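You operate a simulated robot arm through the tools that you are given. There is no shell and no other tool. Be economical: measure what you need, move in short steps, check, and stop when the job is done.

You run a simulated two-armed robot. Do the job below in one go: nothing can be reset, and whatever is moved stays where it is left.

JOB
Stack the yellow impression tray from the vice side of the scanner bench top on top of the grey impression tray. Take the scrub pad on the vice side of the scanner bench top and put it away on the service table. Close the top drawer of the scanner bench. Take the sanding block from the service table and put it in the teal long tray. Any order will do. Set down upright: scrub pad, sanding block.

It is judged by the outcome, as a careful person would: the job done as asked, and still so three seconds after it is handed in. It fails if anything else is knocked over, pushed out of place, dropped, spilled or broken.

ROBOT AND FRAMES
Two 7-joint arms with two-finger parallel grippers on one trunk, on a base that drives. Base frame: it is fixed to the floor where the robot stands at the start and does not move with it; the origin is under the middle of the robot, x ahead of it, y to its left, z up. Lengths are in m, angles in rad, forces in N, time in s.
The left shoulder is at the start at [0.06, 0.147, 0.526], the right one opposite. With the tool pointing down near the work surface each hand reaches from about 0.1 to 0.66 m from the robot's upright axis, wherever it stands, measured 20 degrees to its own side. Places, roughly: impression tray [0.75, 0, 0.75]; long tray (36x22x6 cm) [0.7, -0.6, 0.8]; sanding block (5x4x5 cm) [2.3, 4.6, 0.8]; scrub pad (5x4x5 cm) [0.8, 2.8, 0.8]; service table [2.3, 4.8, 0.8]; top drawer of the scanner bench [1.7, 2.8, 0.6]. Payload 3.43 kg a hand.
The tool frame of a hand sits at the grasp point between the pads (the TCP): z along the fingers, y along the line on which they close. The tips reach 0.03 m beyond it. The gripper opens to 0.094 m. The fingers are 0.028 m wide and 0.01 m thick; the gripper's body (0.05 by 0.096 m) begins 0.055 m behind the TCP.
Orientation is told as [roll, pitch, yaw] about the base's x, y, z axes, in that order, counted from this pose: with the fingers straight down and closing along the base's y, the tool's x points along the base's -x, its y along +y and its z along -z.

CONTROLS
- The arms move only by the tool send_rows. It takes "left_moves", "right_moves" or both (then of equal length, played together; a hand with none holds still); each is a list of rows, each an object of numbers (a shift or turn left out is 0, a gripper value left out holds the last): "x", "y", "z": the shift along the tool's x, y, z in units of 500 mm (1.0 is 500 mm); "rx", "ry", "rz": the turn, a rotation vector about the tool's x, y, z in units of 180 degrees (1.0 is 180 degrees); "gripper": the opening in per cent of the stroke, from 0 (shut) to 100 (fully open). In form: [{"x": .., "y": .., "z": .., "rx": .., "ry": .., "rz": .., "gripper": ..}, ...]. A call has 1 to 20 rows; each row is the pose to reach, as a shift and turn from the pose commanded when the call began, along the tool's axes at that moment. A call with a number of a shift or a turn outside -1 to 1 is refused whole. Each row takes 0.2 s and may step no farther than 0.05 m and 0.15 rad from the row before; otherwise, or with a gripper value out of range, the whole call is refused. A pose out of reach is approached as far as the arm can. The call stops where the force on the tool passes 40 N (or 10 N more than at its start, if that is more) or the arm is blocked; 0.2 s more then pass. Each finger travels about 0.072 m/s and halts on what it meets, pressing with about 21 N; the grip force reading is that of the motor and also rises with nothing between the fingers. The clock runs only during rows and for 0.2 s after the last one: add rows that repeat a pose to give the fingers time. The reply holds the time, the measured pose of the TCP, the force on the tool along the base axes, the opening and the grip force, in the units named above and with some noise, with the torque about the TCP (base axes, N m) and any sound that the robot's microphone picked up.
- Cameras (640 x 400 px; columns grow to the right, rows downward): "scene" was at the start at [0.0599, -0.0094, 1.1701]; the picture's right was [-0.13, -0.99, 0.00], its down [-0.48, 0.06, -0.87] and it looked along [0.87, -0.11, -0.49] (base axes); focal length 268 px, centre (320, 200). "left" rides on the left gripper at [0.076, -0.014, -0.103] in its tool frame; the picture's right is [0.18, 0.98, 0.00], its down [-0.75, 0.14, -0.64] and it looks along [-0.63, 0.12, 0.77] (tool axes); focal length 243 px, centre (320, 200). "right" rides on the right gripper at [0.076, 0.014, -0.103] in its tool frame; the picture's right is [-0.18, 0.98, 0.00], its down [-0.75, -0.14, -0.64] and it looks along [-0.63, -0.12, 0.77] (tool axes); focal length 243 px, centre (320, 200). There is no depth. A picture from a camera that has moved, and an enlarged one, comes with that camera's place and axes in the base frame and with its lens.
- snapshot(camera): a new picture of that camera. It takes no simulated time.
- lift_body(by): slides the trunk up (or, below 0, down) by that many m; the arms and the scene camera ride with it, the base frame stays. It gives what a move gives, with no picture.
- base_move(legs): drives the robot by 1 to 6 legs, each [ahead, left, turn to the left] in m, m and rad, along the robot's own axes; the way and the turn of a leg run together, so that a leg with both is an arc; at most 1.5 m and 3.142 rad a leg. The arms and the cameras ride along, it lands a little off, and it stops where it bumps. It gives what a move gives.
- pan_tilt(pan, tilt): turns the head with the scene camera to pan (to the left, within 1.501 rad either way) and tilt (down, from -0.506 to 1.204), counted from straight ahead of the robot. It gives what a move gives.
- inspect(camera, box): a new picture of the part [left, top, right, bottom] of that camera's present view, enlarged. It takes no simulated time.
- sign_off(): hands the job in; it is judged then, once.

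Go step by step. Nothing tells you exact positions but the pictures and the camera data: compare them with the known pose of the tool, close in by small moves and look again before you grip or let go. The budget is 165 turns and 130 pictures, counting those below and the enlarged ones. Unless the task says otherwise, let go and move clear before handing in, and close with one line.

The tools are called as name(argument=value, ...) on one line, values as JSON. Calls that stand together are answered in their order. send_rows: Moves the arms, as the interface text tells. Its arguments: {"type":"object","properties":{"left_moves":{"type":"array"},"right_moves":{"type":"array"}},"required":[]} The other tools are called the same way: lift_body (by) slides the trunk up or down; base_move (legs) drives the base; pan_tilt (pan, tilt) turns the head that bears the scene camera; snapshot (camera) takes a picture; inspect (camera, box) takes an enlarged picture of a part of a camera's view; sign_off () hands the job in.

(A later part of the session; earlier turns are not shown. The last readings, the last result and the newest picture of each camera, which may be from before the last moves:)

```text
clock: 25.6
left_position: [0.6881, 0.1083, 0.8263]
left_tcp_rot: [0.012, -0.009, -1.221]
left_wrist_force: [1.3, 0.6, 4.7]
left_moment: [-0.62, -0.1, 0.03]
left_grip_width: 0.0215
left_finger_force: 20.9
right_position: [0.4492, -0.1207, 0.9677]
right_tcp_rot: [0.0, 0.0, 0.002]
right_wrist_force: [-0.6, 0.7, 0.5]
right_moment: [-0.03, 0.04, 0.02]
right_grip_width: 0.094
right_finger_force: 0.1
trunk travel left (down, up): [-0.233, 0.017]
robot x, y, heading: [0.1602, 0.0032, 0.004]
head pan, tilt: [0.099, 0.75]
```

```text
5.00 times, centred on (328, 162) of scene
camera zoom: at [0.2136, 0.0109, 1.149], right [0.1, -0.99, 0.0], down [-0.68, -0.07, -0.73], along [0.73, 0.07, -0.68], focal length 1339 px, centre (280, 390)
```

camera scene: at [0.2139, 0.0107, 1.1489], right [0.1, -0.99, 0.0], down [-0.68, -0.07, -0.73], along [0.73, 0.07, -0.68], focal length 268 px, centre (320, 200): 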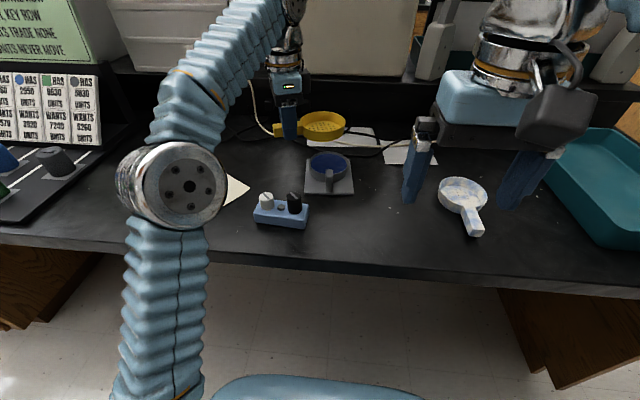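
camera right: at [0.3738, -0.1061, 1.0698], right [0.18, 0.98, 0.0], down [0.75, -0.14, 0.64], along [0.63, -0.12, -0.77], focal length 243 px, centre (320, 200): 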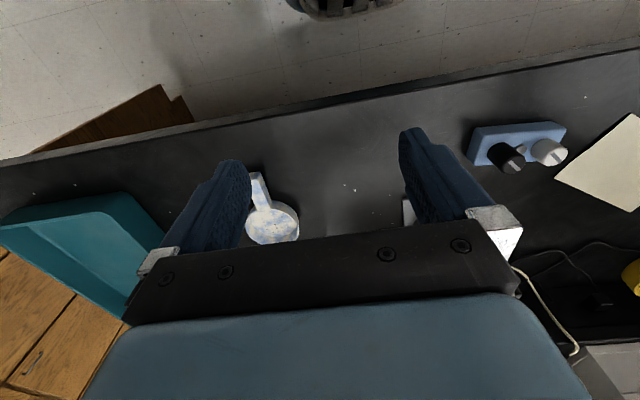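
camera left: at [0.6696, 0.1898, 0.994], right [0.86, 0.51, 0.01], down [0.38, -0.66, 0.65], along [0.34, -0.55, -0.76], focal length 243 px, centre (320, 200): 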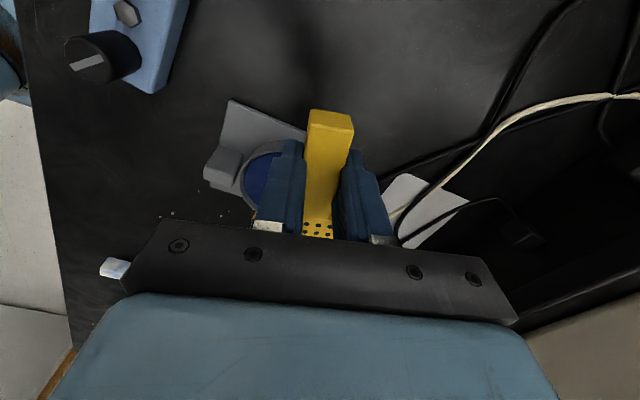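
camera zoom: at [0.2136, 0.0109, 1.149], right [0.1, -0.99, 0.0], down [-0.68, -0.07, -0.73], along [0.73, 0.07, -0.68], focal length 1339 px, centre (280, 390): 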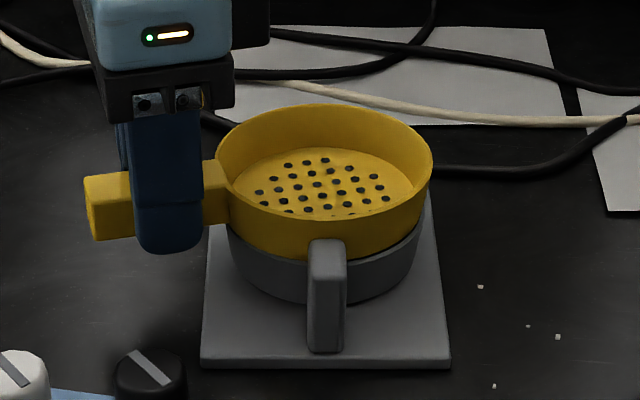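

Contact made with ~5 N and well aligned. I release and rise.

send_rows(left_moves=[{"gripper": 35}, {"gripper": 60}, {"gripper": 60}, {"gripper": 60}, {"z": -0.03, "gripper": 60}, {"z": -0.1, "gripper": 60}, {"z": -0.2, "gripper": 60}])

inspect(camera="scene", box=[232, 110, 392, 210])

snapshot(camera="left")

```text
clock: 27.2
left_position: [0.6873, 0.1088, 0.9156]
left_tcp_rot: [0.013, -0.005, -1.223]
left_wrist_force: [-0.1, 0.7, -0.5]
left_moment: [-0.03, 0.0, 0.0]
left_grip_width: 0.0564
left_finger_force: 0.2
left hand out of reach, approached as far as the arm can: row 7
right_position: [0.4478, -0.1204, 0.9679]
right_tcp_rot: [0.001, -0.001, 0.0]
right_wrist_force: [-0.4, -0.2, 0.4]
right_moment: [-0.02, -0.01, -0.02]
right_grip_width: 0.094
right_finger_force: 0.0
trunk travel left (down, up): [-0.233, 0.017]
robot x, y, heading: [0.1604, 0.0014, -0.0]
head pan, tilt: [0.099, 0.75]
```

```text
4.00 times, centred on (312, 160) of scene
camera zoom: at [0.2138, 0.0111, 1.1489], right [0.1, -0.99, 0.0], down [-0.68, -0.07, -0.73], along [0.73, 0.07, -0.68], focal length 1071 px, centre (352, 360)
```

zoom: 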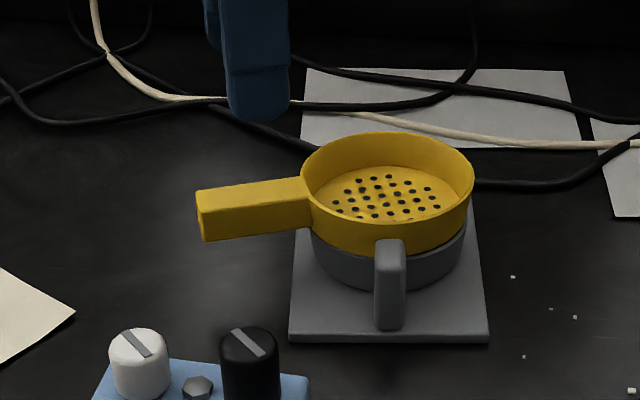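

```text
90 pictures are left
camera left: at [0.6471, 0.175, 1.0179], right [0.86, 0.51, 0.01], down [0.38, -0.66, 0.65], along [0.34, -0.55, -0.76], focal length 243 px, centre (320, 200)
```

left: 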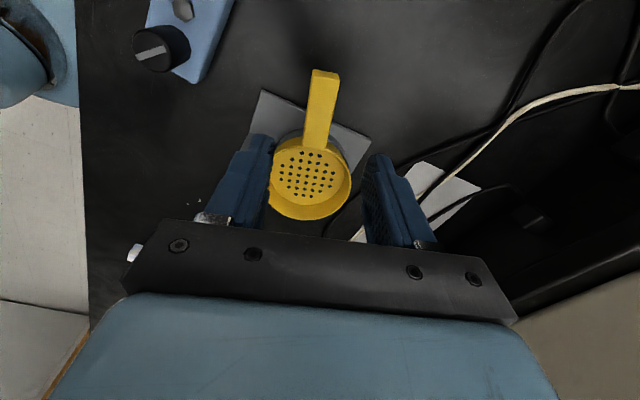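

The stack is stable. I retract the left arm and prepare to drive left along the bench.

send_rows(left_moves=[{"x": 0.026, "y": -0.042, "rz": -0.039}, {"x": 0.052, "y": -0.083, "rz": -0.078}, {"x": 0.077, "y": -0.125, "rz": -0.117}, {"x": 0.103, "y": -0.167, "rz": -0.156}, {"x": 0.129, "y": -0.208, "rz": -0.195}, {"x": 0.155, "y": -0.25, "rz": -0.234}, {"x": 0.181, "y": -0.292, "rz": -0.273}, {"x": 0.206, "y": -0.334, "rz": -0.312}, {"x": 0.232, "y": -0.375, "rz": -0.351}, {"x": 0.258, "y": -0.417, "rz": -0.39}])

base_move(legs=[[-0.3, 0.0, 0.0], [0.0, 1.2, 0.0]])

pan_tilt(pan=0.9, tilt=0.5)

snapshot(camera="scene")

```text
clock: 29.4
left_position: [0.4454, 0.1572, 0.9126]
left_tcp_rot: [0.002, -0.013, 0.005]
left_wrist_force: [-0.6, 0.7, 0.3]
left_moment: [-0.03, 0.03, 0.01]
left_grip_width: 0.0562
left_finger_force: 0.0
right_position: [0.4492, -0.12, 0.9687]
right_tcp_rot: [-0.002, 0.001, 0.001]
right_wrist_force: [-0.3, -0.4, 0.4]
right_moment: [0.0, -0.01, 0.02]
right_grip_width: 0.0941
right_finger_force: 0.1
trunk travel left (down, up): [-0.233, 0.017]
robot x, y, heading: [0.1613, 0.0003, 0.0]
head pan, tilt: [0.099, 0.75]
```

```text
clock: 37.0
left_position: [0.1654, 1.3357, 0.9132]
left_tcp_rot: [-0.001, -0.014, -0.014]
left_wrist_force: [0.3, -0.1, -0.1]
left_moment: [0.0, -0.03, 0.01]
left_grip_width: 0.0564
left_finger_force: 0.0
right_position: [0.1651, 1.0571, 0.9682]
right_tcp_rot: [0.0, -0.001, -0.017]
right_wrist_force: [-0.2, 0.2, -0.1]
right_moment: [0.02, -0.02, -0.02]
right_grip_width: 0.094
right_finger_force: 0.0
trunk travel left (down, up): [-0.233, 0.017]
robot x, y, heading: [-0.1257, 1.1819, -0.017]
head pan, tilt: [0.099, 0.75]
```

```text
clock: 38.1
left_position: [0.1663, 1.3351, 0.9122]
left_tcp_rot: [0.0, -0.014, -0.015]
left_wrist_force: [-0.5, -0.8, -0.9]
left_moment: [0.02, 0.03, 0.01]
left_grip_width: 0.0565
left_finger_force: 0.1
right_position: [0.1644, 1.0558, 0.9676]
right_tcp_rot: [0.0, 0.001, -0.015]
right_wrist_force: [-0.7, -0.5, 0.1]
right_moment: [0.01, -0.01, 0.06]
right_grip_width: 0.0941
right_finger_force: 0.1
trunk travel left (down, up): [-0.233, 0.017]
robot x, y, heading: [-0.1175, 1.1848, -0.016]
head pan, tilt: [0.901, 0.499]
```

```text
89 pictures are left
camera scene: at [-0.0937, 1.2559, 1.1708], right [0.77, -0.63, 0.0], down [-0.3, -0.37, -0.88], along [0.56, 0.68, -0.48], focal length 268 px, centre (320, 200)
```

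scene: 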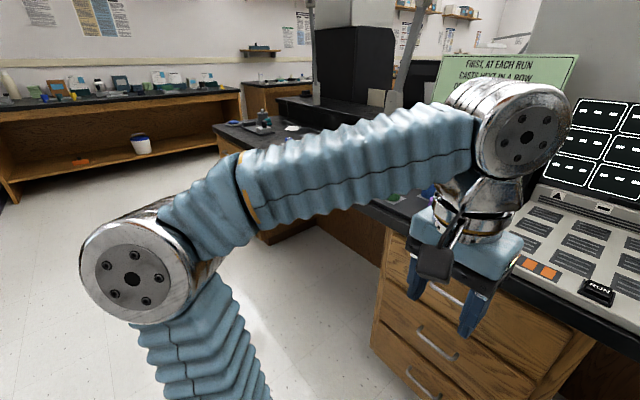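

Free floor to the left and a vice-like object near the far end of the bench. I strafe further to y≈2.7.

base_move(legs=[[0.0, 1.45, 0.0]])

pan_tilt(pan=0.0, tilt=0.6)

snapshot(camera="scene")

```text
clock: 45.3
left_position: [0.2082, 2.7831, 0.9134]
left_tcp_rot: [0.001, -0.014, -0.036]
left_wrist_force: [0.3, 0.0, -0.5]
left_moment: [-0.02, 0.04, 0.01]
left_grip_width: 0.0565
left_finger_force: 0.0
right_position: [0.2005, 2.5036, 0.967]
right_tcp_rot: [0.0, 0.0, -0.039]
right_wrist_force: [0.4, 0.6, 0.0]
right_moment: [0.01, 0.01, -0.01]
right_grip_width: 0.094
right_finger_force: 0.1
trunk travel left (down, up): [-0.233, 0.017]
robot x, y, heading: [-0.0798, 2.6376, -0.037]
head pan, tilt: [0.901, 0.499]
```

```text
clock: 46.5
left_position: [0.2085, 2.7832, 0.9119]
left_tcp_rot: [0.001, -0.014, -0.04]
left_wrist_force: [-0.3, -1.2, -0.6]
left_moment: [-0.01, -0.03, 0.01]
left_grip_width: 0.0562
left_finger_force: 0.1
right_position: [0.1996, 2.504, 0.967]
right_tcp_rot: [-0.001, -0.001, -0.038]
right_wrist_force: [0.8, 0.0, -0.4]
right_moment: [0.01, -0.02, 0.0]
right_grip_width: 0.0942
right_finger_force: 0.0
trunk travel left (down, up): [-0.233, 0.017]
robot x, y, heading: [-0.0791, 2.6339, -0.036]
head pan, tilt: [0.0, 0.6]
```

```text
88 pictures are left
camera scene: at [-0.0237, 2.6374, 1.1618], right [-0.04, -1.0, 0.0], down [-0.56, 0.02, -0.83], along [0.82, -0.03, -0.56], focal length 268 px, centre (320, 200)
```

scene: 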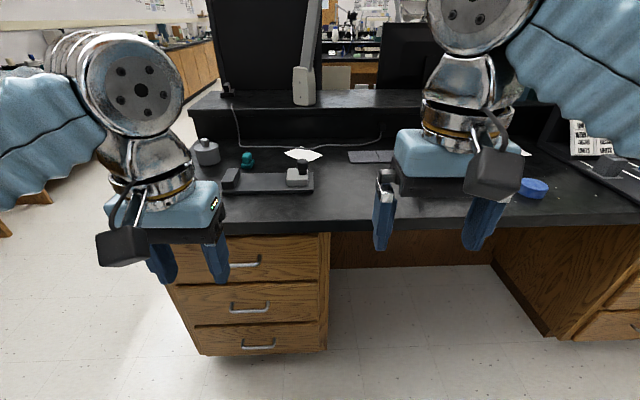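

inspect(camera="scene", box=[180, 120, 340, 220])

inspect(camera="scene", box=[320, 120, 640, 240])

```text
4.00 times, centred on (260, 170) of scene
camera zoom: at [-0.0237, 2.6374, 1.1618], right [-0.04, -1.0, 0.0], down [-0.56, 0.02, -0.83], along [0.82, -0.03, -0.56], focal length 1071 px, centre (560, 320)
```

zoom: 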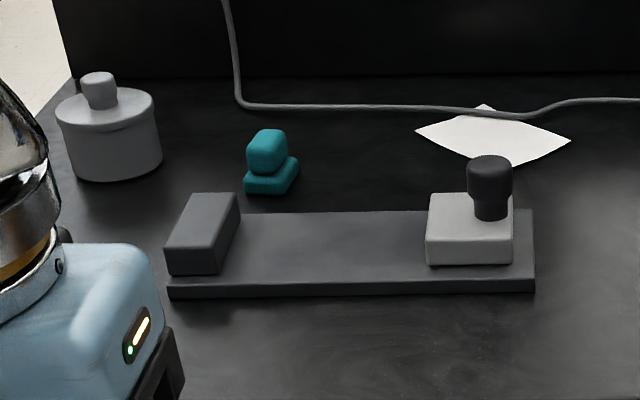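

```text
2.00 times, centred on (480, 180) of scene
camera zoom: at [-0.0237, 2.6374, 1.1618], right [-0.04, -1.0, 0.0], down [-0.56, 0.02, -0.83], along [0.82, -0.03, -0.56], focal length 536 px, centre (0, 240)
```

zoom: 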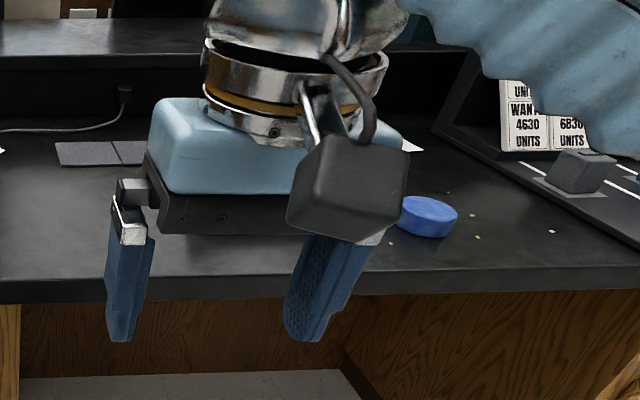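

The teal scrub pad (base plus knob, upright) is at ≈[0.77, 2.85], behind the vice. I drive up to the bench and look with the left hand camera.

base_move(legs=[[0.24, 0.03, 0.037]])

pan_tilt(pan=0.35, tilt=0.75)

snapshot(camera="scene")

```text
clock: 48.3
left_position: [0.4375, 2.8201, 0.9131]
left_tcp_rot: [-0.001, -0.016, -0.001]
left_wrist_force: [-0.3, 1.1, -0.2]
left_moment: [0.01, -0.03, -0.03]
left_grip_width: 0.0561
left_finger_force: 0.0
right_position: [0.4415, 2.5425, 0.9674]
right_tcp_rot: [0.001, 0.0, 0.002]
right_wrist_force: [0.4, -0.1, 0.0]
right_moment: [-0.01, -0.03, -0.02]
right_grip_width: 0.0942
right_finger_force: 0.1
trunk travel left (down, up): [-0.233, 0.017]
robot x, y, heading: [0.1515, 2.6657, 0.002]
head pan, tilt: [0.0, 0.6]
```

```text
clock: 49.1
left_position: [0.4391, 2.8214, 0.9124]
left_tcp_rot: [0.0, -0.015, 0.001]
left_wrist_force: [0.5, -0.9, 0.1]
left_moment: [0.02, -0.03, 0.0]
left_grip_width: 0.0564
left_finger_force: 0.0
right_position: [0.4422, 2.5414, 0.9675]
right_tcp_rot: [0.001, 0.0, 0.002]
right_wrist_force: [0.6, 0.7, -0.4]
right_moment: [-0.02, 0.01, 0.0]
right_grip_width: 0.0941
right_finger_force: 0.0
trunk travel left (down, up): [-0.233, 0.017]
robot x, y, heading: [0.1503, 2.6633, 0.003]
head pan, tilt: [0.351, 0.75]
```

```text
85 pictures are left
camera scene: at [0.2016, 2.6942, 1.1489], right [0.34, -0.94, 0.0], down [-0.64, -0.23, -0.73], along [0.69, 0.25, -0.68], focal length 268 px, centre (320, 200)
```

scene: 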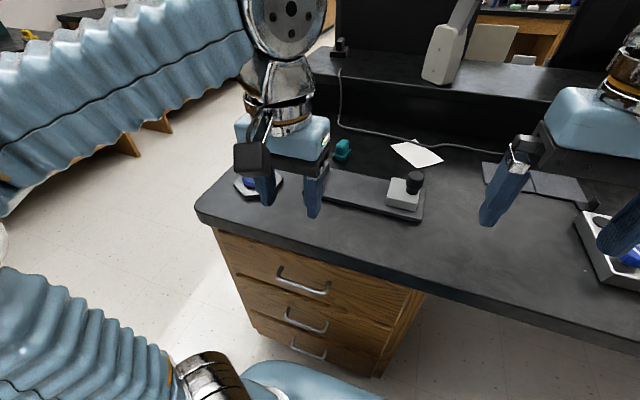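

I bring the left hand forward above the pad.

send_rows(left_moves=[{"x": -0.09, "y": 0.012, "gripper": 100}, {"x": -0.18, "y": 0.024}, {"x": -0.27, "y": 0.036}, {"x": -0.36, "y": 0.048}, {"x": -0.45, "y": 0.06}, {"x": -0.54, "y": 0.06}, {"x": -0.62, "y": 0.06}, {"x": -0.62, "y": 0.06}])

snapshot(camera="left")

inspect(camera="scene", box=[220, 100, 460, 250])

```text
clock: 50.9
left_position: [0.6954, 2.851, 0.9162]
left_tcp_rot: [0.0, -0.017, 0.002]
left_wrist_force: [0.4, -1.0, -0.6]
left_moment: [0.05, 0.0, -0.01]
left_grip_width: 0.0941
left_finger_force: 0.0
left hand out of reach, approached as far as the arm can: row 6, 7, 8
right_position: [0.4412, 2.5415, 0.968]
right_tcp_rot: [0.0, 0.001, 0.002]
right_wrist_force: [-0.5, -0.3, 0.5]
right_moment: [0.01, -0.02, -0.01]
right_grip_width: 0.094
right_finger_force: 0.1
trunk travel left (down, up): [-0.233, 0.017]
robot x, y, heading: [0.1529, 2.6624, 0.007]
head pan, tilt: [0.351, 0.75]
```

```text
84 pictures are left
camera left: at [0.618, 2.8359, 1.017], right [-0.19, 0.98, 0.0], down [0.74, 0.14, 0.65], along [0.64, 0.12, -0.76], focal length 243 px, centre (320, 200)
```

left: 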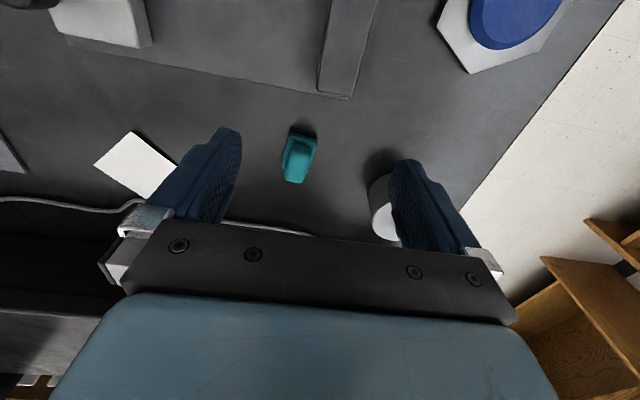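

```text
2.67 times, centred on (340, 175) of scene
camera zoom: at [0.2017, 2.6942, 1.1489], right [0.34, -0.94, 0.0], down [-0.64, -0.23, -0.73], along [0.69, 0.25, -0.68], focal length 714 px, centre (267, 267)
```

zoom: 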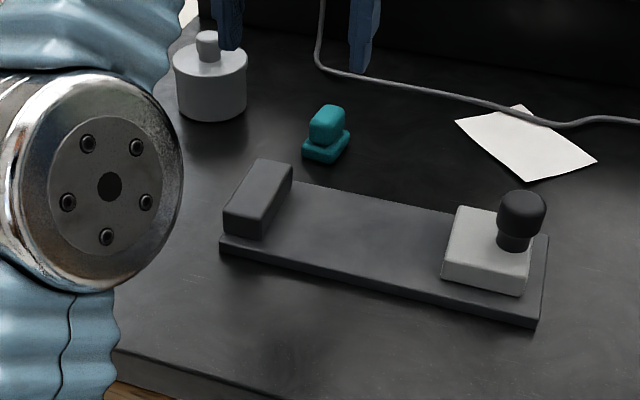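

inspect(camera="left", box=[260, 110, 356, 200])

inspect(camera="scene", box=[318, 132, 366, 168])

```text
4.44 times, centred on (308, 155) of left
camera zoom: at [0.618, 2.8359, 1.017], right [-0.19, 0.98, 0.0], down [0.74, 0.14, 0.65], along [0.64, 0.12, -0.76], focal length 1078 px, centre (373, 400)
```

zoom: 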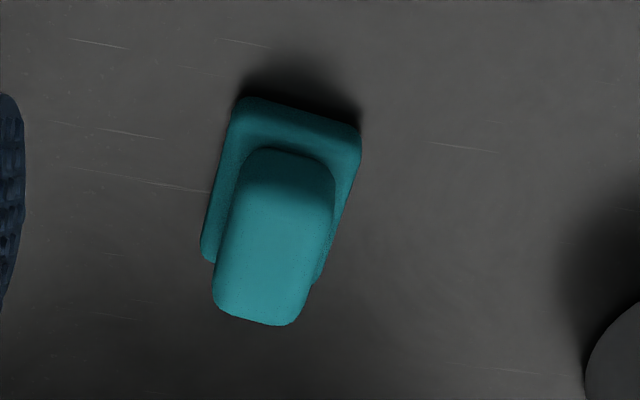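

```text
11.11 times, centred on (342, 150) of scene
camera zoom: at [0.2017, 2.6942, 1.1489], right [0.34, -0.94, 0.0], down [-0.64, -0.23, -0.73], along [0.69, 0.25, -0.68], focal length 2976 px, centre (76, 756)
```

zoom: 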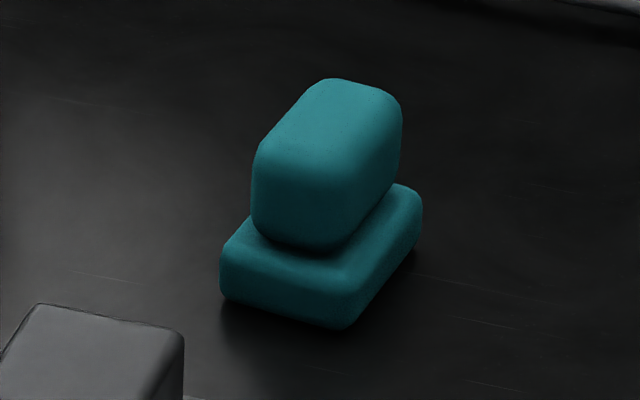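

The pad is at ≈[0.757, 2.838], yaw ≈ -0.13 rad. I lower a little first so the arm regains reach, turning the wrist to match.

send_rows(left_moves=[{"z": 0.04, "rz": 0.02}, {"z": 0.08, "rz": 0.042}, {"z": 0.12, "rz": 0.042}, {"z": 0.12, "rz": 0.042}])

inspect(camera="left", box=[220, 60, 420, 240])

```text
clock: 51.9
left_position: [0.6958, 2.8492, 0.8533]
left_tcp_rot: [0.001, -0.015, -0.129]
left_wrist_force: [-0.1, -0.2, -0.1]
left_moment: [0.01, 0.0, 0.01]
left_grip_width: 0.094
left_finger_force: 0.2
right_position: [0.4402, 2.5417, 0.9675]
right_tcp_rot: [-0.001, -0.001, 0.003]
right_wrist_force: [0.1, 0.0, -0.1]
right_moment: [-0.03, -0.03, 0.0]
right_grip_width: 0.0941
right_finger_force: 0.1
trunk travel left (down, up): [-0.233, 0.017]
robot x, y, heading: [0.1584, 2.6644, 0.002]
head pan, tilt: [0.351, 0.75]
```

```text
2.22 times, centred on (320, 150) of left
camera zoom: at [0.617, 2.8446, 0.9556], right [-0.06, 1.0, 0.0], down [0.76, 0.04, 0.65], along [0.65, 0.04, -0.76], focal length 539 px, centre (320, 311)
```

zoom: 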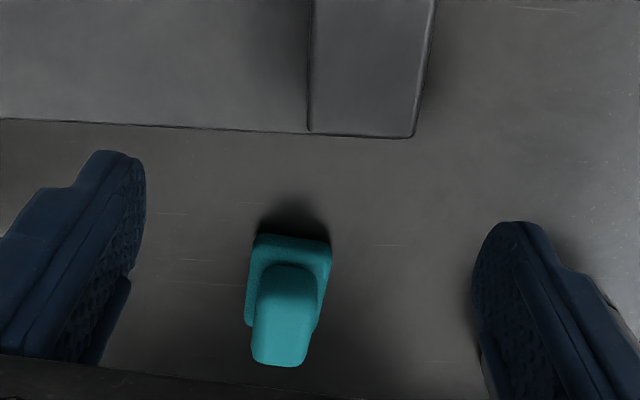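

I move over the pad and then lower so the fingers straddle its top block.

send_rows(left_moves=[{"x": -0.06, "y": -0.002}, {"x": -0.1216, "y": -0.0044}, {"x": -0.1216, "y": -0.0044, "z": 0.03}, {"x": -0.1216, "y": -0.0044, "z": 0.05}, {"x": -0.1216, "y": -0.0044, "z": 0.05}])

snapshot(camera="left")

inspect(camera="scene", box=[278, 110, 406, 190])

```text
clock: 53.1
left_position: [0.7575, 2.8397, 0.8301]
left_tcp_rot: [0.003, -0.014, -0.13]
left_wrist_force: [-0.4, -0.1, 0.8]
left_moment: [-0.01, 0.0, 0.0]
left_grip_width: 0.094
left_finger_force: 0.1
right_position: [0.4422, 2.5423, 0.9673]
right_tcp_rot: [0.001, 0.001, 0.002]
right_wrist_force: [0.4, 0.3, -0.6]
right_moment: [0.01, 0.01, -0.02]
right_grip_width: 0.0939
right_finger_force: 0.2
trunk travel left (down, up): [-0.233, 0.017]
robot x, y, heading: [0.1525, 2.6628, 0.005]
head pan, tilt: [0.351, 0.75]
```

```text
79 pictures are left
camera left: at [0.6776, 2.8347, 0.9307], right [-0.06, 1.0, 0.0], down [0.76, 0.04, 0.65], along [0.65, 0.04, -0.76], focal length 243 px, centre (320, 200)
```

left: 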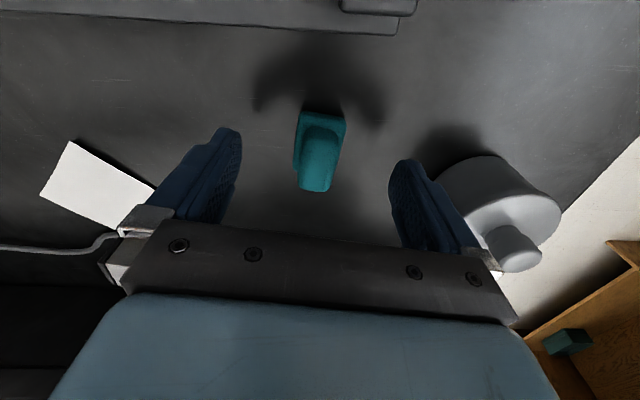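

```text
5.00 times, centred on (342, 150) of scene
camera zoom: at [0.2016, 2.6942, 1.1489], right [0.34, -0.94, 0.0], down [-0.64, -0.23, -0.73], along [0.69, 0.25, -0.68], focal length 1339 px, centre (210, 450)
```

zoom: 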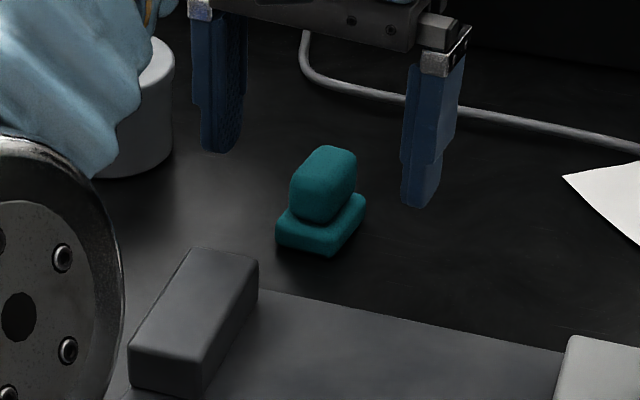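

Aligned. I partly close (to stay clear of the jar), lower to z≈0.813 and grip the block.

send_rows(left_moves=[{"gripper": 75}, {"gripper": 75, "z": 0.014}, {"gripper": 75, "z": 0.03}, {"gripper": 0, "z": 0.034}, {"gripper": 0, "z": 0.034}, {"gripper": 0, "z": 0.034}, {"gripper": 0, "z": 0.034}, {"gripper": 0, "z": 0.034}])

inspect(camera="scene", box=[278, 110, 406, 190])

```text
clock: 54.9
left_position: [0.7564, 2.8404, 0.8127]
left_tcp_rot: [0.003, -0.015, -0.129]
left_wrist_force: [-0.1, 0.9, -0.1]
left_moment: [-0.02, 0.02, 0.02]
left_grip_width: 0.0232
left_finger_force: 20.6
right_position: [0.4422, 2.5427, 0.9673]
right_tcp_rot: [-0.001, 0.001, 0.002]
right_wrist_force: [0.5, 0.8, -0.2]
right_moment: [-0.03, 0.01, 0.0]
right_grip_width: 0.0938
right_finger_force: 0.2
trunk travel left (down, up): [-0.233, 0.017]
robot x, y, heading: [0.1572, 2.6613, 0.004]
head pan, tilt: [0.351, 0.75]
```

```text
5.00 times, centred on (342, 150) of scene
camera zoom: at [0.2017, 2.6942, 1.1489], right [0.34, -0.94, 0.0], down [-0.64, -0.24, -0.73], along [0.69, 0.25, -0.68], focal length 1339 px, centre (210, 450)
```

zoom: 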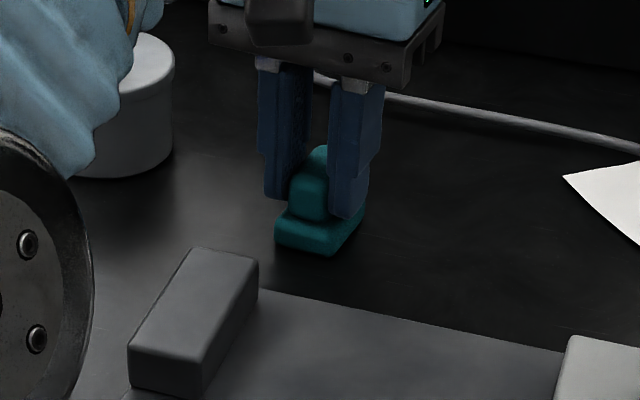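

Gripped. Lift and retract.

send_rows(left_moves=[{"z": -0.04}, {"z": -0.1}, {"z": -0.16, "x": 0.02}, {"z": -0.19, "x": 0.1}, {"z": -0.19, "x": 0.19}, {"z": -0.19, "x": 0.28}, {"z": -0.19, "x": 0.37}, {"z": -0.19, "x": 0.46}, {"z": -0.19, "x": 0.55}, {"z": -0.19, "x": 0.62}, {"z": -0.19, "x": 0.62}])

snapshot(camera="scene")

```text
clock: 57.3
left_position: [0.4461, 2.8828, 0.9027]
left_tcp_rot: [0.002, -0.015, -0.128]
left_wrist_force: [-0.8, -0.2, -0.4]
left_moment: [0.02, -0.03, 0.0]
left_grip_width: 0.0234
left_finger_force: 20.7
left hand out of reach, approached as far as the arm can: row 2, 3
right_position: [0.4412, 2.5436, 0.9677]
right_tcp_rot: [-0.001, 0.0, 0.003]
right_wrist_force: [-0.6, -0.2, 0.2]
right_moment: [0.0, -0.01, 0.0]
right_grip_width: 0.0939
right_finger_force: 0.0
trunk travel left (down, up): [-0.233, 0.017]
robot x, y, heading: [0.1566, 2.6617, 0.007]
head pan, tilt: [0.351, 0.75]
```

```text
76 pictures are left
camera scene: at [0.2014, 2.6943, 1.1489], right [0.34, -0.94, 0.0], down [-0.64, -0.24, -0.73], along [0.69, 0.25, -0.68], focal length 268 px, centre (320, 200)
```

scene: 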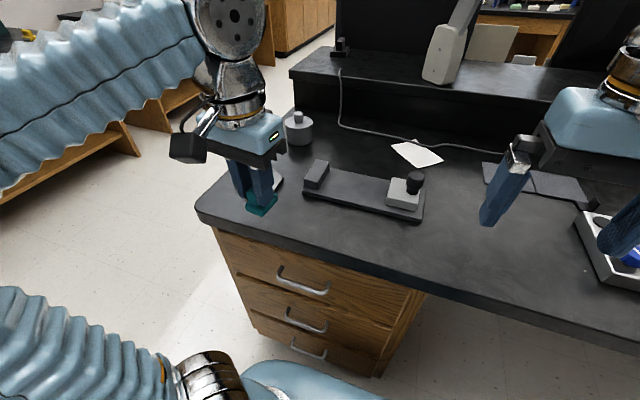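

I back away and turn left to face the service table area.

base_move(legs=[[-0.35, 0.0, 0.0], [0.0, 0.0, 1.2]])

pan_tilt(pan=-0.4, tilt=0.3)

snapshot(camera="scene")

```text
clock: 62.6
left_position: [-0.2976, 3.0156, 0.9018]
left_tcp_rot: [0.002, -0.013, 1.072]
left_wrist_force: [-0.1, 0.8, -1.5]
left_moment: [0.02, 0.0, 0.01]
left_grip_width: 0.023
left_finger_force: 20.9
right_position: [0.0186, 2.8872, 0.9675]
right_tcp_rot: [-0.001, 0.0, 1.203]
right_wrist_force: [0.0, 0.1, -0.1]
right_moment: [-0.02, 0.0, -0.01]
right_grip_width: 0.0941
right_finger_force: 0.0
trunk travel left (down, up): [-0.233, 0.017]
robot x, y, heading: [-0.2003, 2.6639, 1.201]
head pan, tilt: [0.351, 0.75]
```

```text
clock: 63.7
left_position: [-0.2974, 3.015, 0.9026]
left_tcp_rot: [0.001, -0.014, 1.073]
left_wrist_force: [0.1, 0.0, -0.2]
left_moment: [0.0, -0.02, 0.01]
left_grip_width: 0.023
left_finger_force: 20.9
right_position: [0.0183, 2.8864, 0.9671]
right_tcp_rot: [0.0, 0.0, 1.203]
right_wrist_force: [0.5, 0.2, -0.7]
right_moment: [0.04, -0.01, 0.01]
right_grip_width: 0.094
right_finger_force: 0.0
trunk travel left (down, up): [-0.233, 0.017]
robot x, y, heading: [-0.2003, 2.6619, 1.202]
head pan, tilt: [-0.4, 0.3]
```

```text
75 pictures are left
camera scene: at [-0.1447, 2.7042, 1.1892], right [0.72, -0.69, 0.0], down [-0.21, -0.21, -0.96], along [0.66, 0.69, -0.3], focal length 268 px, centre (320, 200)
```

scene: 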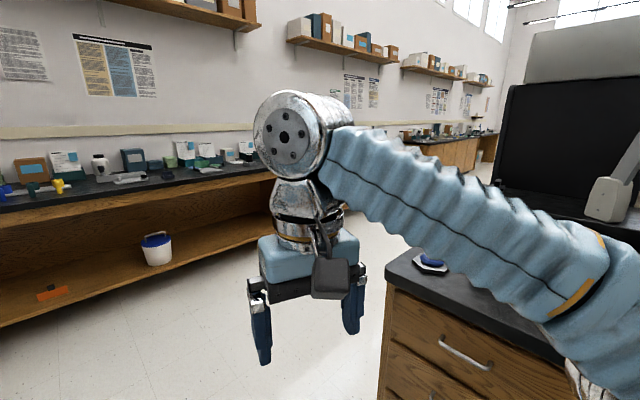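

A bench runs along the far wall. I'll face +y and move to the corridor, then look for the service table.

base_move(legs=[[0.0, 0.0, 0.369], [0.9, 0.0, 0.0], [0.0, -1.3, 0.0]])

pan_tilt(pan=-0.7, tilt=0.35)

snapshot(camera="scene")

```text
clock: 75.6
left_position: [0.8795, 3.8396, 0.903]
left_tcp_rot: [0.003, -0.014, 1.442]
left_wrist_force: [0.5, 0.2, -0.2]
left_moment: [-0.02, 0.0, 0.0]
left_grip_width: 0.0233
left_finger_force: 20.9
right_position: [1.221, 3.833, 0.9669]
right_tcp_rot: [0.0, 0.0, 1.573]
right_wrist_force: [-0.5, 0.0, 0.6]
right_moment: [-0.01, 0.03, 0.04]
right_grip_width: 0.094
right_finger_force: 0.2
trunk travel left (down, up): [-0.233, 0.017]
robot x, y, heading: [1.1021, 3.5457, 1.57]
head pan, tilt: [-0.4, 0.3]
```

```text
clock: 76.4
left_position: [0.8803, 3.8393, 0.9037]
left_tcp_rot: [0.002, -0.015, 1.442]
left_wrist_force: [-0.3, 0.0, -0.1]
left_moment: [0.04, 0.0, 0.02]
left_grip_width: 0.023
left_finger_force: 21.2
right_position: [1.2206, 3.8324, 0.9674]
right_tcp_rot: [0.001, 0.0, 1.573]
right_wrist_force: [-0.3, 0.0, 0.5]
right_moment: [0.0, -0.02, -0.01]
right_grip_width: 0.094
right_finger_force: 0.1
trunk travel left (down, up): [-0.233, 0.017]
robot x, y, heading: [1.0994, 3.5409, 1.57]
head pan, tilt: [-0.7, 0.351]
```

```text
74 pictures are left
camera scene: at [1.1601, 3.5894, 1.1846], right [0.77, -0.64, 0.0], down [-0.22, -0.26, -0.94], along [0.6, 0.72, -0.34], focal length 268 px, centre (320, 200)
```

scene: 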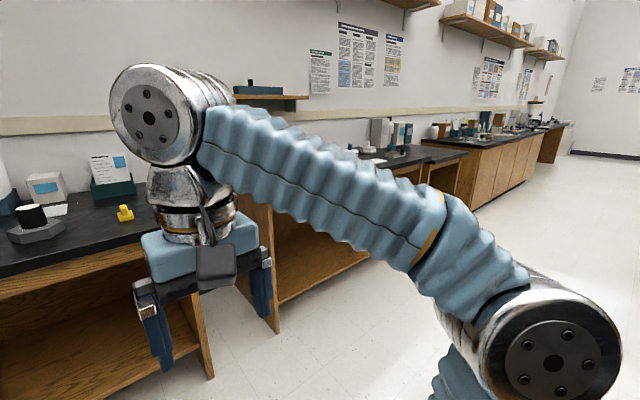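

The table ahead-right around x≈2.3 seems to be the service table. I strafe right.

base_move(legs=[[0.05, -1.1, 0.0]])

pan_tilt(pan=0.0, tilt=0.5)

snapshot(camera="scene")

```text
clock: 82.0
left_position: [1.9756, 3.8882, 0.9025]
left_tcp_rot: [0.001, -0.016, 1.43]
left_wrist_force: [-0.3, 0.1, -0.2]
left_moment: [-0.02, 0.02, 0.01]
left_grip_width: 0.0232
left_finger_force: 21.0
right_position: [2.3171, 3.8777, 0.9679]
right_tcp_rot: [0.0, 0.0, 1.56]
right_wrist_force: [-0.7, -0.1, 0.0]
right_moment: [-0.02, 0.01, 0.01]
right_grip_width: 0.094
right_finger_force: 0.0
trunk travel left (down, up): [-0.233, 0.017]
robot x, y, heading: [2.1929, 3.5906, 1.564]
head pan, tilt: [-0.7, 0.351]
```

```text
clock: 83.1
left_position: [1.976, 3.8887, 0.9029]
left_tcp_rot: [0.0, -0.014, 1.429]
left_wrist_force: [0.1, -0.9, -0.2]
left_moment: [0.0, 0.0, -0.03]
left_grip_width: 0.0232
left_finger_force: 20.9
right_position: [2.3165, 3.8788, 0.9683]
right_tcp_rot: [-0.002, 0.0, 1.559]
right_wrist_force: [1.6, -0.7, 0.3]
right_moment: [0.01, 0.02, 0.02]
right_grip_width: 0.0945
right_finger_force: 0.0
trunk travel left (down, up): [-0.233, 0.017]
robot x, y, heading: [2.1922, 3.5925, 1.561]
head pan, tilt: [0.0, 0.499]
```

```text
73 pictures are left
camera scene: at [2.1926, 3.6558, 1.1709], right [1.0, -0.01, 0.0], down [-0.01, -0.48, -0.88], along [0.01, 0.88, -0.48], focal length 268 px, centre (320, 200)
```

scene: 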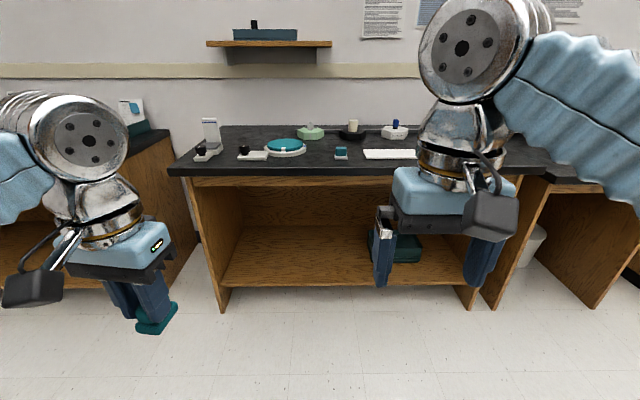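

inspect(camera="scene", box=[180, 100, 420, 200])

inspect(camera="scene", box=[310, 130, 390, 180])

```text
2.67 times, centred on (300, 150) of scene
camera zoom: at [2.1926, 3.6558, 1.1709], right [1.0, -0.01, 0.0], down [-0.01, -0.48, -0.88], along [0.01, 0.88, -0.48], focal length 714 px, centre (373, 333)
```

zoom: 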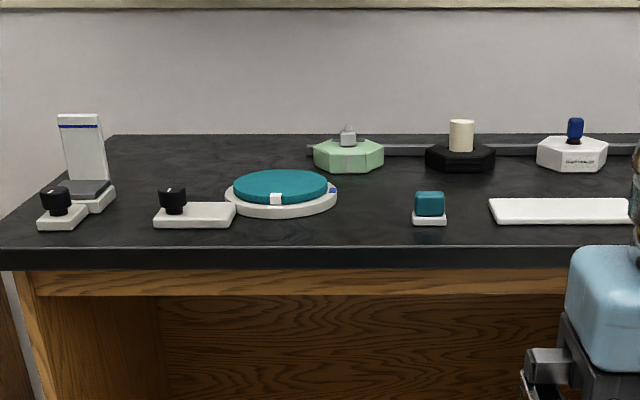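

```text
8.00 times, centred on (350, 155) of scene
camera zoom: at [2.1926, 3.6558, 1.1709], right [1.0, -0.01, 0.0], down [-0.01, -0.48, -0.88], along [0.01, 0.88, -0.48], focal length 2142 px, centre (80, 560)
```

zoom: 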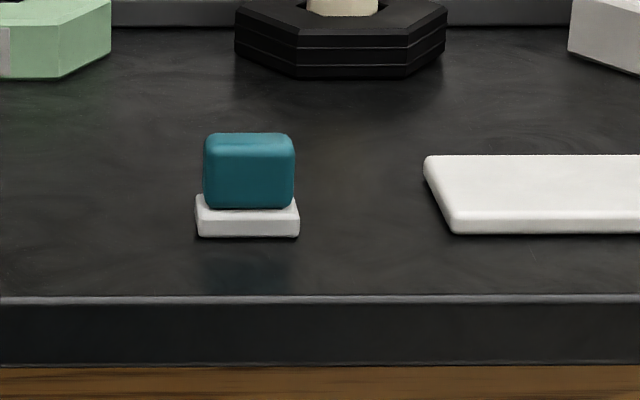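

The sanding block (teal on white base) stands at ≈[2.29, 4.65]; table ≈0.81 high. I'll take it with the right hand first, then set the pad into the freed open space. I raise the left hand a bit and approach.

send_rows(left_moves=[{"z": -0.06}, {"z": -0.1}])

base_move(legs=[[0.5, 0.06, 0.01]])

pan_tilt(pan=-0.1, tilt=0.75)

snapshot(camera="scene")

snapshot(camera="right")

```text
clock: 83.7
left_position: [1.9775, 3.8881, 0.9531]
left_tcp_rot: [0.002, -0.014, 1.43]
left_wrist_force: [0.1, -0.6, 0.1]
left_moment: [0.0, -0.04, 0.02]
left_grip_width: 0.0231
left_finger_force: 20.9
right_position: [2.317, 3.8779, 0.9682]
right_tcp_rot: [0.0, -0.001, 1.561]
right_wrist_force: [-0.7, 0.7, -0.1]
right_moment: [0.03, 0.02, 0.01]
right_grip_width: 0.0941
right_finger_force: 0.1
trunk travel left (down, up): [-0.233, 0.017]
robot x, y, heading: [2.1935, 3.5935, 1.559]
head pan, tilt: [0.0, 0.499]
```

```text
clock: 86.6
left_position: [1.915, 4.3782, 0.9527]
left_tcp_rot: [0.002, -0.015, 1.441]
left_wrist_force: [0.1, -0.4, -0.9]
left_moment: [0.01, -0.04, 0.01]
left_grip_width: 0.0233
left_finger_force: 21.3
right_position: [2.2554, 4.3714, 0.9676]
right_tcp_rot: [-0.001, -0.002, 1.574]
right_wrist_force: [0.8, -0.1, 0.7]
right_moment: [0.03, 0.0, -0.01]
right_grip_width: 0.0938
right_finger_force: 0.1
trunk travel left (down, up): [-0.233, 0.017]
robot x, y, heading: [2.1311, 4.0837, 1.574]
head pan, tilt: [0.0, 0.499]
```

```text
clock: 87.4
left_position: [1.9142, 4.3776, 0.9525]
left_tcp_rot: [0.001, -0.015, 1.442]
left_wrist_force: [-0.9, 0.0, -0.8]
left_moment: [0.01, 0.0, 0.04]
left_grip_width: 0.023
left_finger_force: 20.9
right_position: [2.2545, 4.3722, 0.9682]
right_tcp_rot: [-0.001, 0.001, 1.574]
right_wrist_force: [0.2, 0.2, -0.3]
right_moment: [0.0, 0.01, 0.0]
right_grip_width: 0.0939
right_finger_force: 0.0
trunk travel left (down, up): [-0.233, 0.017]
robot x, y, heading: [2.134, 4.0859, 1.574]
head pan, tilt: [-0.099, 0.75]
```

```text
70 pictures are left
camera scene: at [2.1421, 4.1402, 1.149], right [1.0, -0.1, 0.0], down [-0.07, -0.68, -0.73], along [0.07, 0.73, -0.68], focal length 268 px, centre (320, 200)
```

scene: 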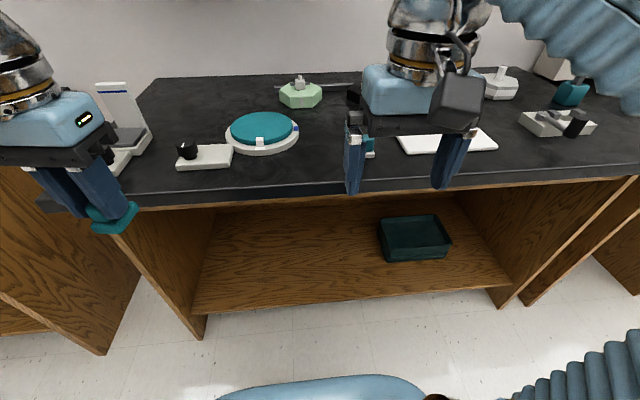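

```text
69 pictures are left
camera right: at [2.2416, 4.2968, 1.0699], right [-0.98, 0.18, 0.0], down [0.14, 0.75, 0.64], along [0.12, 0.63, -0.77], focal length 243 px, centre (320, 200)
```

right: 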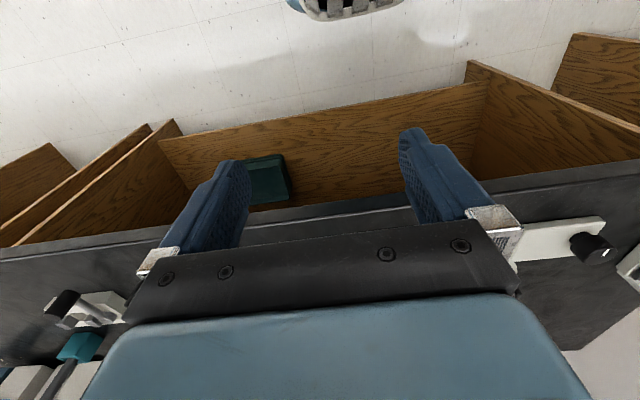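

I move the right hand forward over the block.

send_rows(right_moves=[{"x": -0.09}, {"x": -0.18, "z": 0.03}, {"x": -0.27, "z": 0.06}, {"x": -0.36, "z": 0.09, "y": -0.03}, {"x": -0.42, "z": 0.1, "y": -0.06}, {"x": -0.42, "z": 0.1, "y": -0.06}])

snapshot(camera="right")

inspect(camera="scene", box=[300, 80, 620, 200])

```text
clock: 88.8
left_position: [1.9145, 4.3779, 0.952]
left_tcp_rot: [0.001, -0.014, 1.441]
left_wrist_force: [0.7, 0.2, -0.5]
left_moment: [0.0, -0.01, 0.01]
left_grip_width: 0.0229
left_finger_force: 21.0
right_position: [2.2858, 4.582, 0.9164]
right_tcp_rot: [-0.001, 0.001, 1.574]
right_wrist_force: [-0.3, 0.5, 0.1]
right_moment: [0.0, 0.01, 0.01]
right_grip_width: 0.0944
right_finger_force: 0.0
trunk travel left (down, up): [-0.233, 0.017]
robot x, y, heading: [2.1335, 4.0872, 1.578]
head pan, tilt: [-0.099, 0.75]
```

```text
68 pictures are left
camera right: at [2.2731, 4.5068, 1.0184], right [-0.98, 0.18, 0.0], down [0.14, 0.75, 0.64], along [0.12, 0.63, -0.77], focal length 243 px, centre (320, 200)
```

right: 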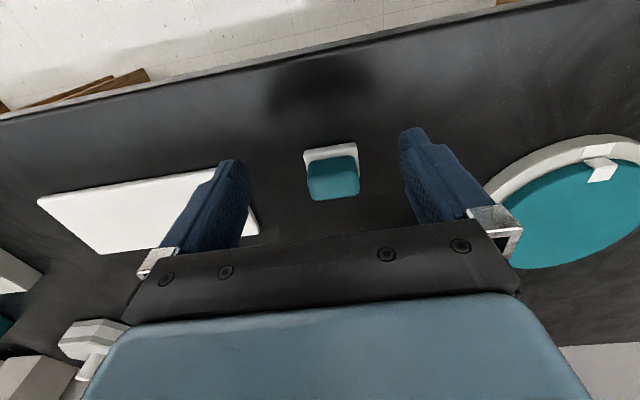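

```text
2.00 times, centred on (460, 140) of scene
camera zoom: at [2.1421, 4.1403, 1.1489], right [1.0, -0.1, 0.0], down [-0.07, -0.68, -0.73], along [0.07, 0.73, -0.68], focal length 536 px, centre (40, 320)
```

zoom: 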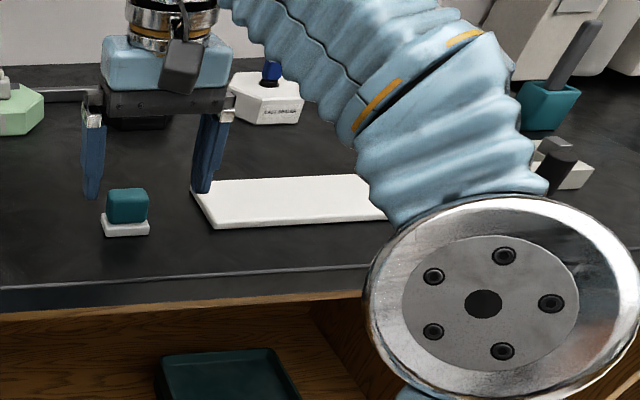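

Block centre ≈[2.281, 4.627], table ≈0.825, and it's axis-aligned. I move over and lower partway.

send_rows(right_moves=[{"x": -0.045, "y": 0.01, "gripper": 85}, {"x": -0.09, "y": 0.01}, {"x": -0.09, "y": 0.01, "z": 0.03}, {"x": -0.09, "y": 0.01, "z": 0.05}, {"x": -0.09, "y": 0.01, "z": 0.05}])

inspect(camera="right", box=[200, 80, 440, 230])

inspect(camera="scene", box=[320, 120, 448, 200])

```text
clock: 90.0
left_position: [1.9155, 4.3784, 0.9528]
left_tcp_rot: [0.002, -0.014, 1.44]
left_wrist_force: [0.5, 0.4, 0.5]
left_moment: [-0.03, 0.0, 0.0]
left_grip_width: 0.0231
left_finger_force: 21.1
right_position: [2.2791, 4.6283, 0.8923]
right_tcp_rot: [0.0, 0.002, 1.573]
right_wrist_force: [-0.1, -0.4, 0.2]
right_moment: [-0.01, -0.03, 0.01]
right_grip_width: 0.0797
right_finger_force: 0.0
right hand out of reach, approached as far as the arm can: row 2
trunk travel left (down, up): [-0.233, 0.017]
robot x, y, heading: [2.1326, 4.0827, 1.569]
head pan, tilt: [-0.099, 0.75]
```

```text
2.67 times, centred on (320, 155) of right
camera zoom: at [2.2669, 4.5519, 0.9945], right [-0.98, 0.18, 0.0], down [0.14, 0.75, 0.64], along [0.12, 0.63, -0.77], focal length 647 px, centre (320, 320)
```

zoom: 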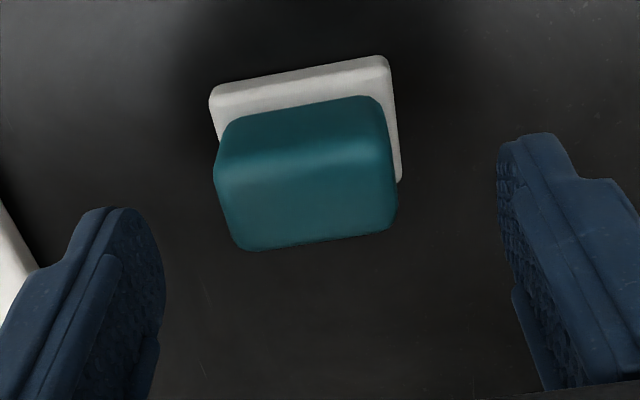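

```text
5.00 times, centred on (384, 160) of scene
camera zoom: at [2.1421, 4.1402, 1.1489], right [1.0, -0.1, 0.0], down [-0.07, -0.68, -0.73], along [0.07, 0.73, -0.68], focal length 1339 px, centre (0, 400)
```

zoom: 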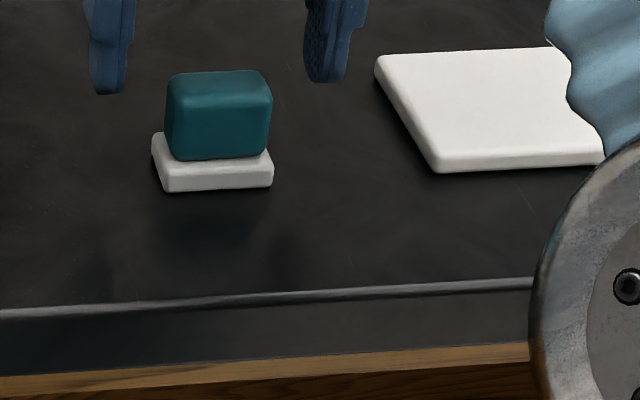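

Block top ≈0.869, centre [2.282, 4.622]. I lower to TCP z≈0.868 and grip the teal part.

send_rows(right_moves=[{"x": 0.01, "y": -0.006, "z": 0.016}, {"x": 0.01, "y": -0.006, "z": 0.032}, {"x": 0.01, "y": -0.006, "z": 0.046}, {"x": 0.01, "y": -0.006, "z": 0.046}])

inspect(camera="scene", box=[320, 120, 448, 200])

inspect(camera="right", box=[200, 80, 440, 230])

```text
clock: 91.0
left_position: [1.9156, 4.3776, 0.9522]
left_tcp_rot: [0.002, -0.015, 1.443]
left_wrist_force: [0.2, -0.1, -1.1]
left_moment: [0.02, -0.02, -0.01]
left_grip_width: 0.0233
left_finger_force: 20.8
right_position: [2.2824, 4.6225, 0.8703]
right_tcp_rot: [0.001, 0.001, 1.571]
right_wrist_force: [0.0, 1.1, 0.2]
right_moment: [-0.02, -0.03, -0.01]
right_grip_width: 0.0799
right_finger_force: 0.1
trunk travel left (down, up): [-0.233, 0.017]
robot x, y, heading: [2.1334, 4.0825, 1.574]
head pan, tilt: [-0.099, 0.75]
```

```text
5.00 times, centred on (384, 160) of scene
camera zoom: at [2.1421, 4.1402, 1.1489], right [1.0, -0.1, 0.0], down [-0.07, -0.68, -0.73], along [0.07, 0.73, -0.68], focal length 1339 px, centre (0, 400)
```

zoom: 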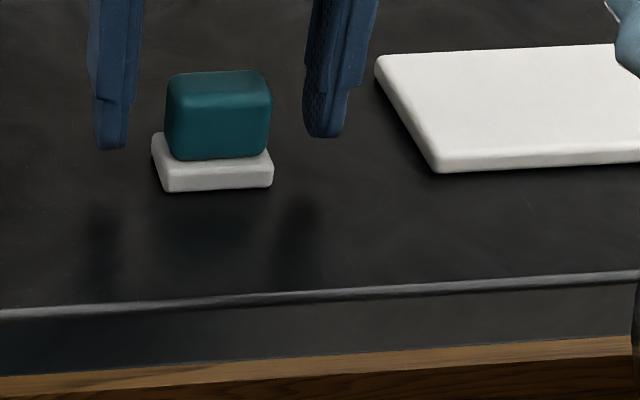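

```text
2.67 times, centred on (320, 155) of right
camera zoom: at [2.2688, 4.5467, 0.9711], right [-0.98, 0.18, 0.0], down [0.14, 0.75, 0.64], along [0.12, 0.63, -0.77], focal length 647 px, centre (320, 320)
```

zoom: 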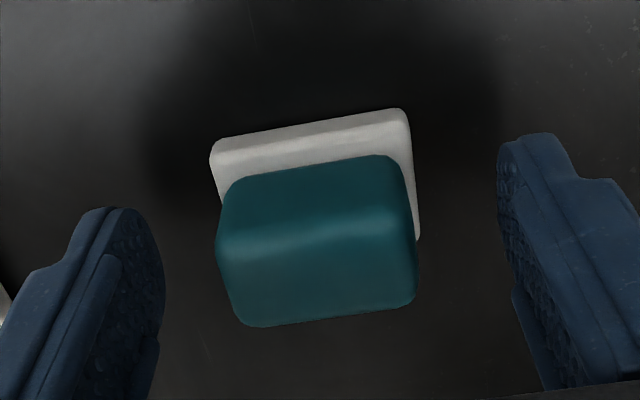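

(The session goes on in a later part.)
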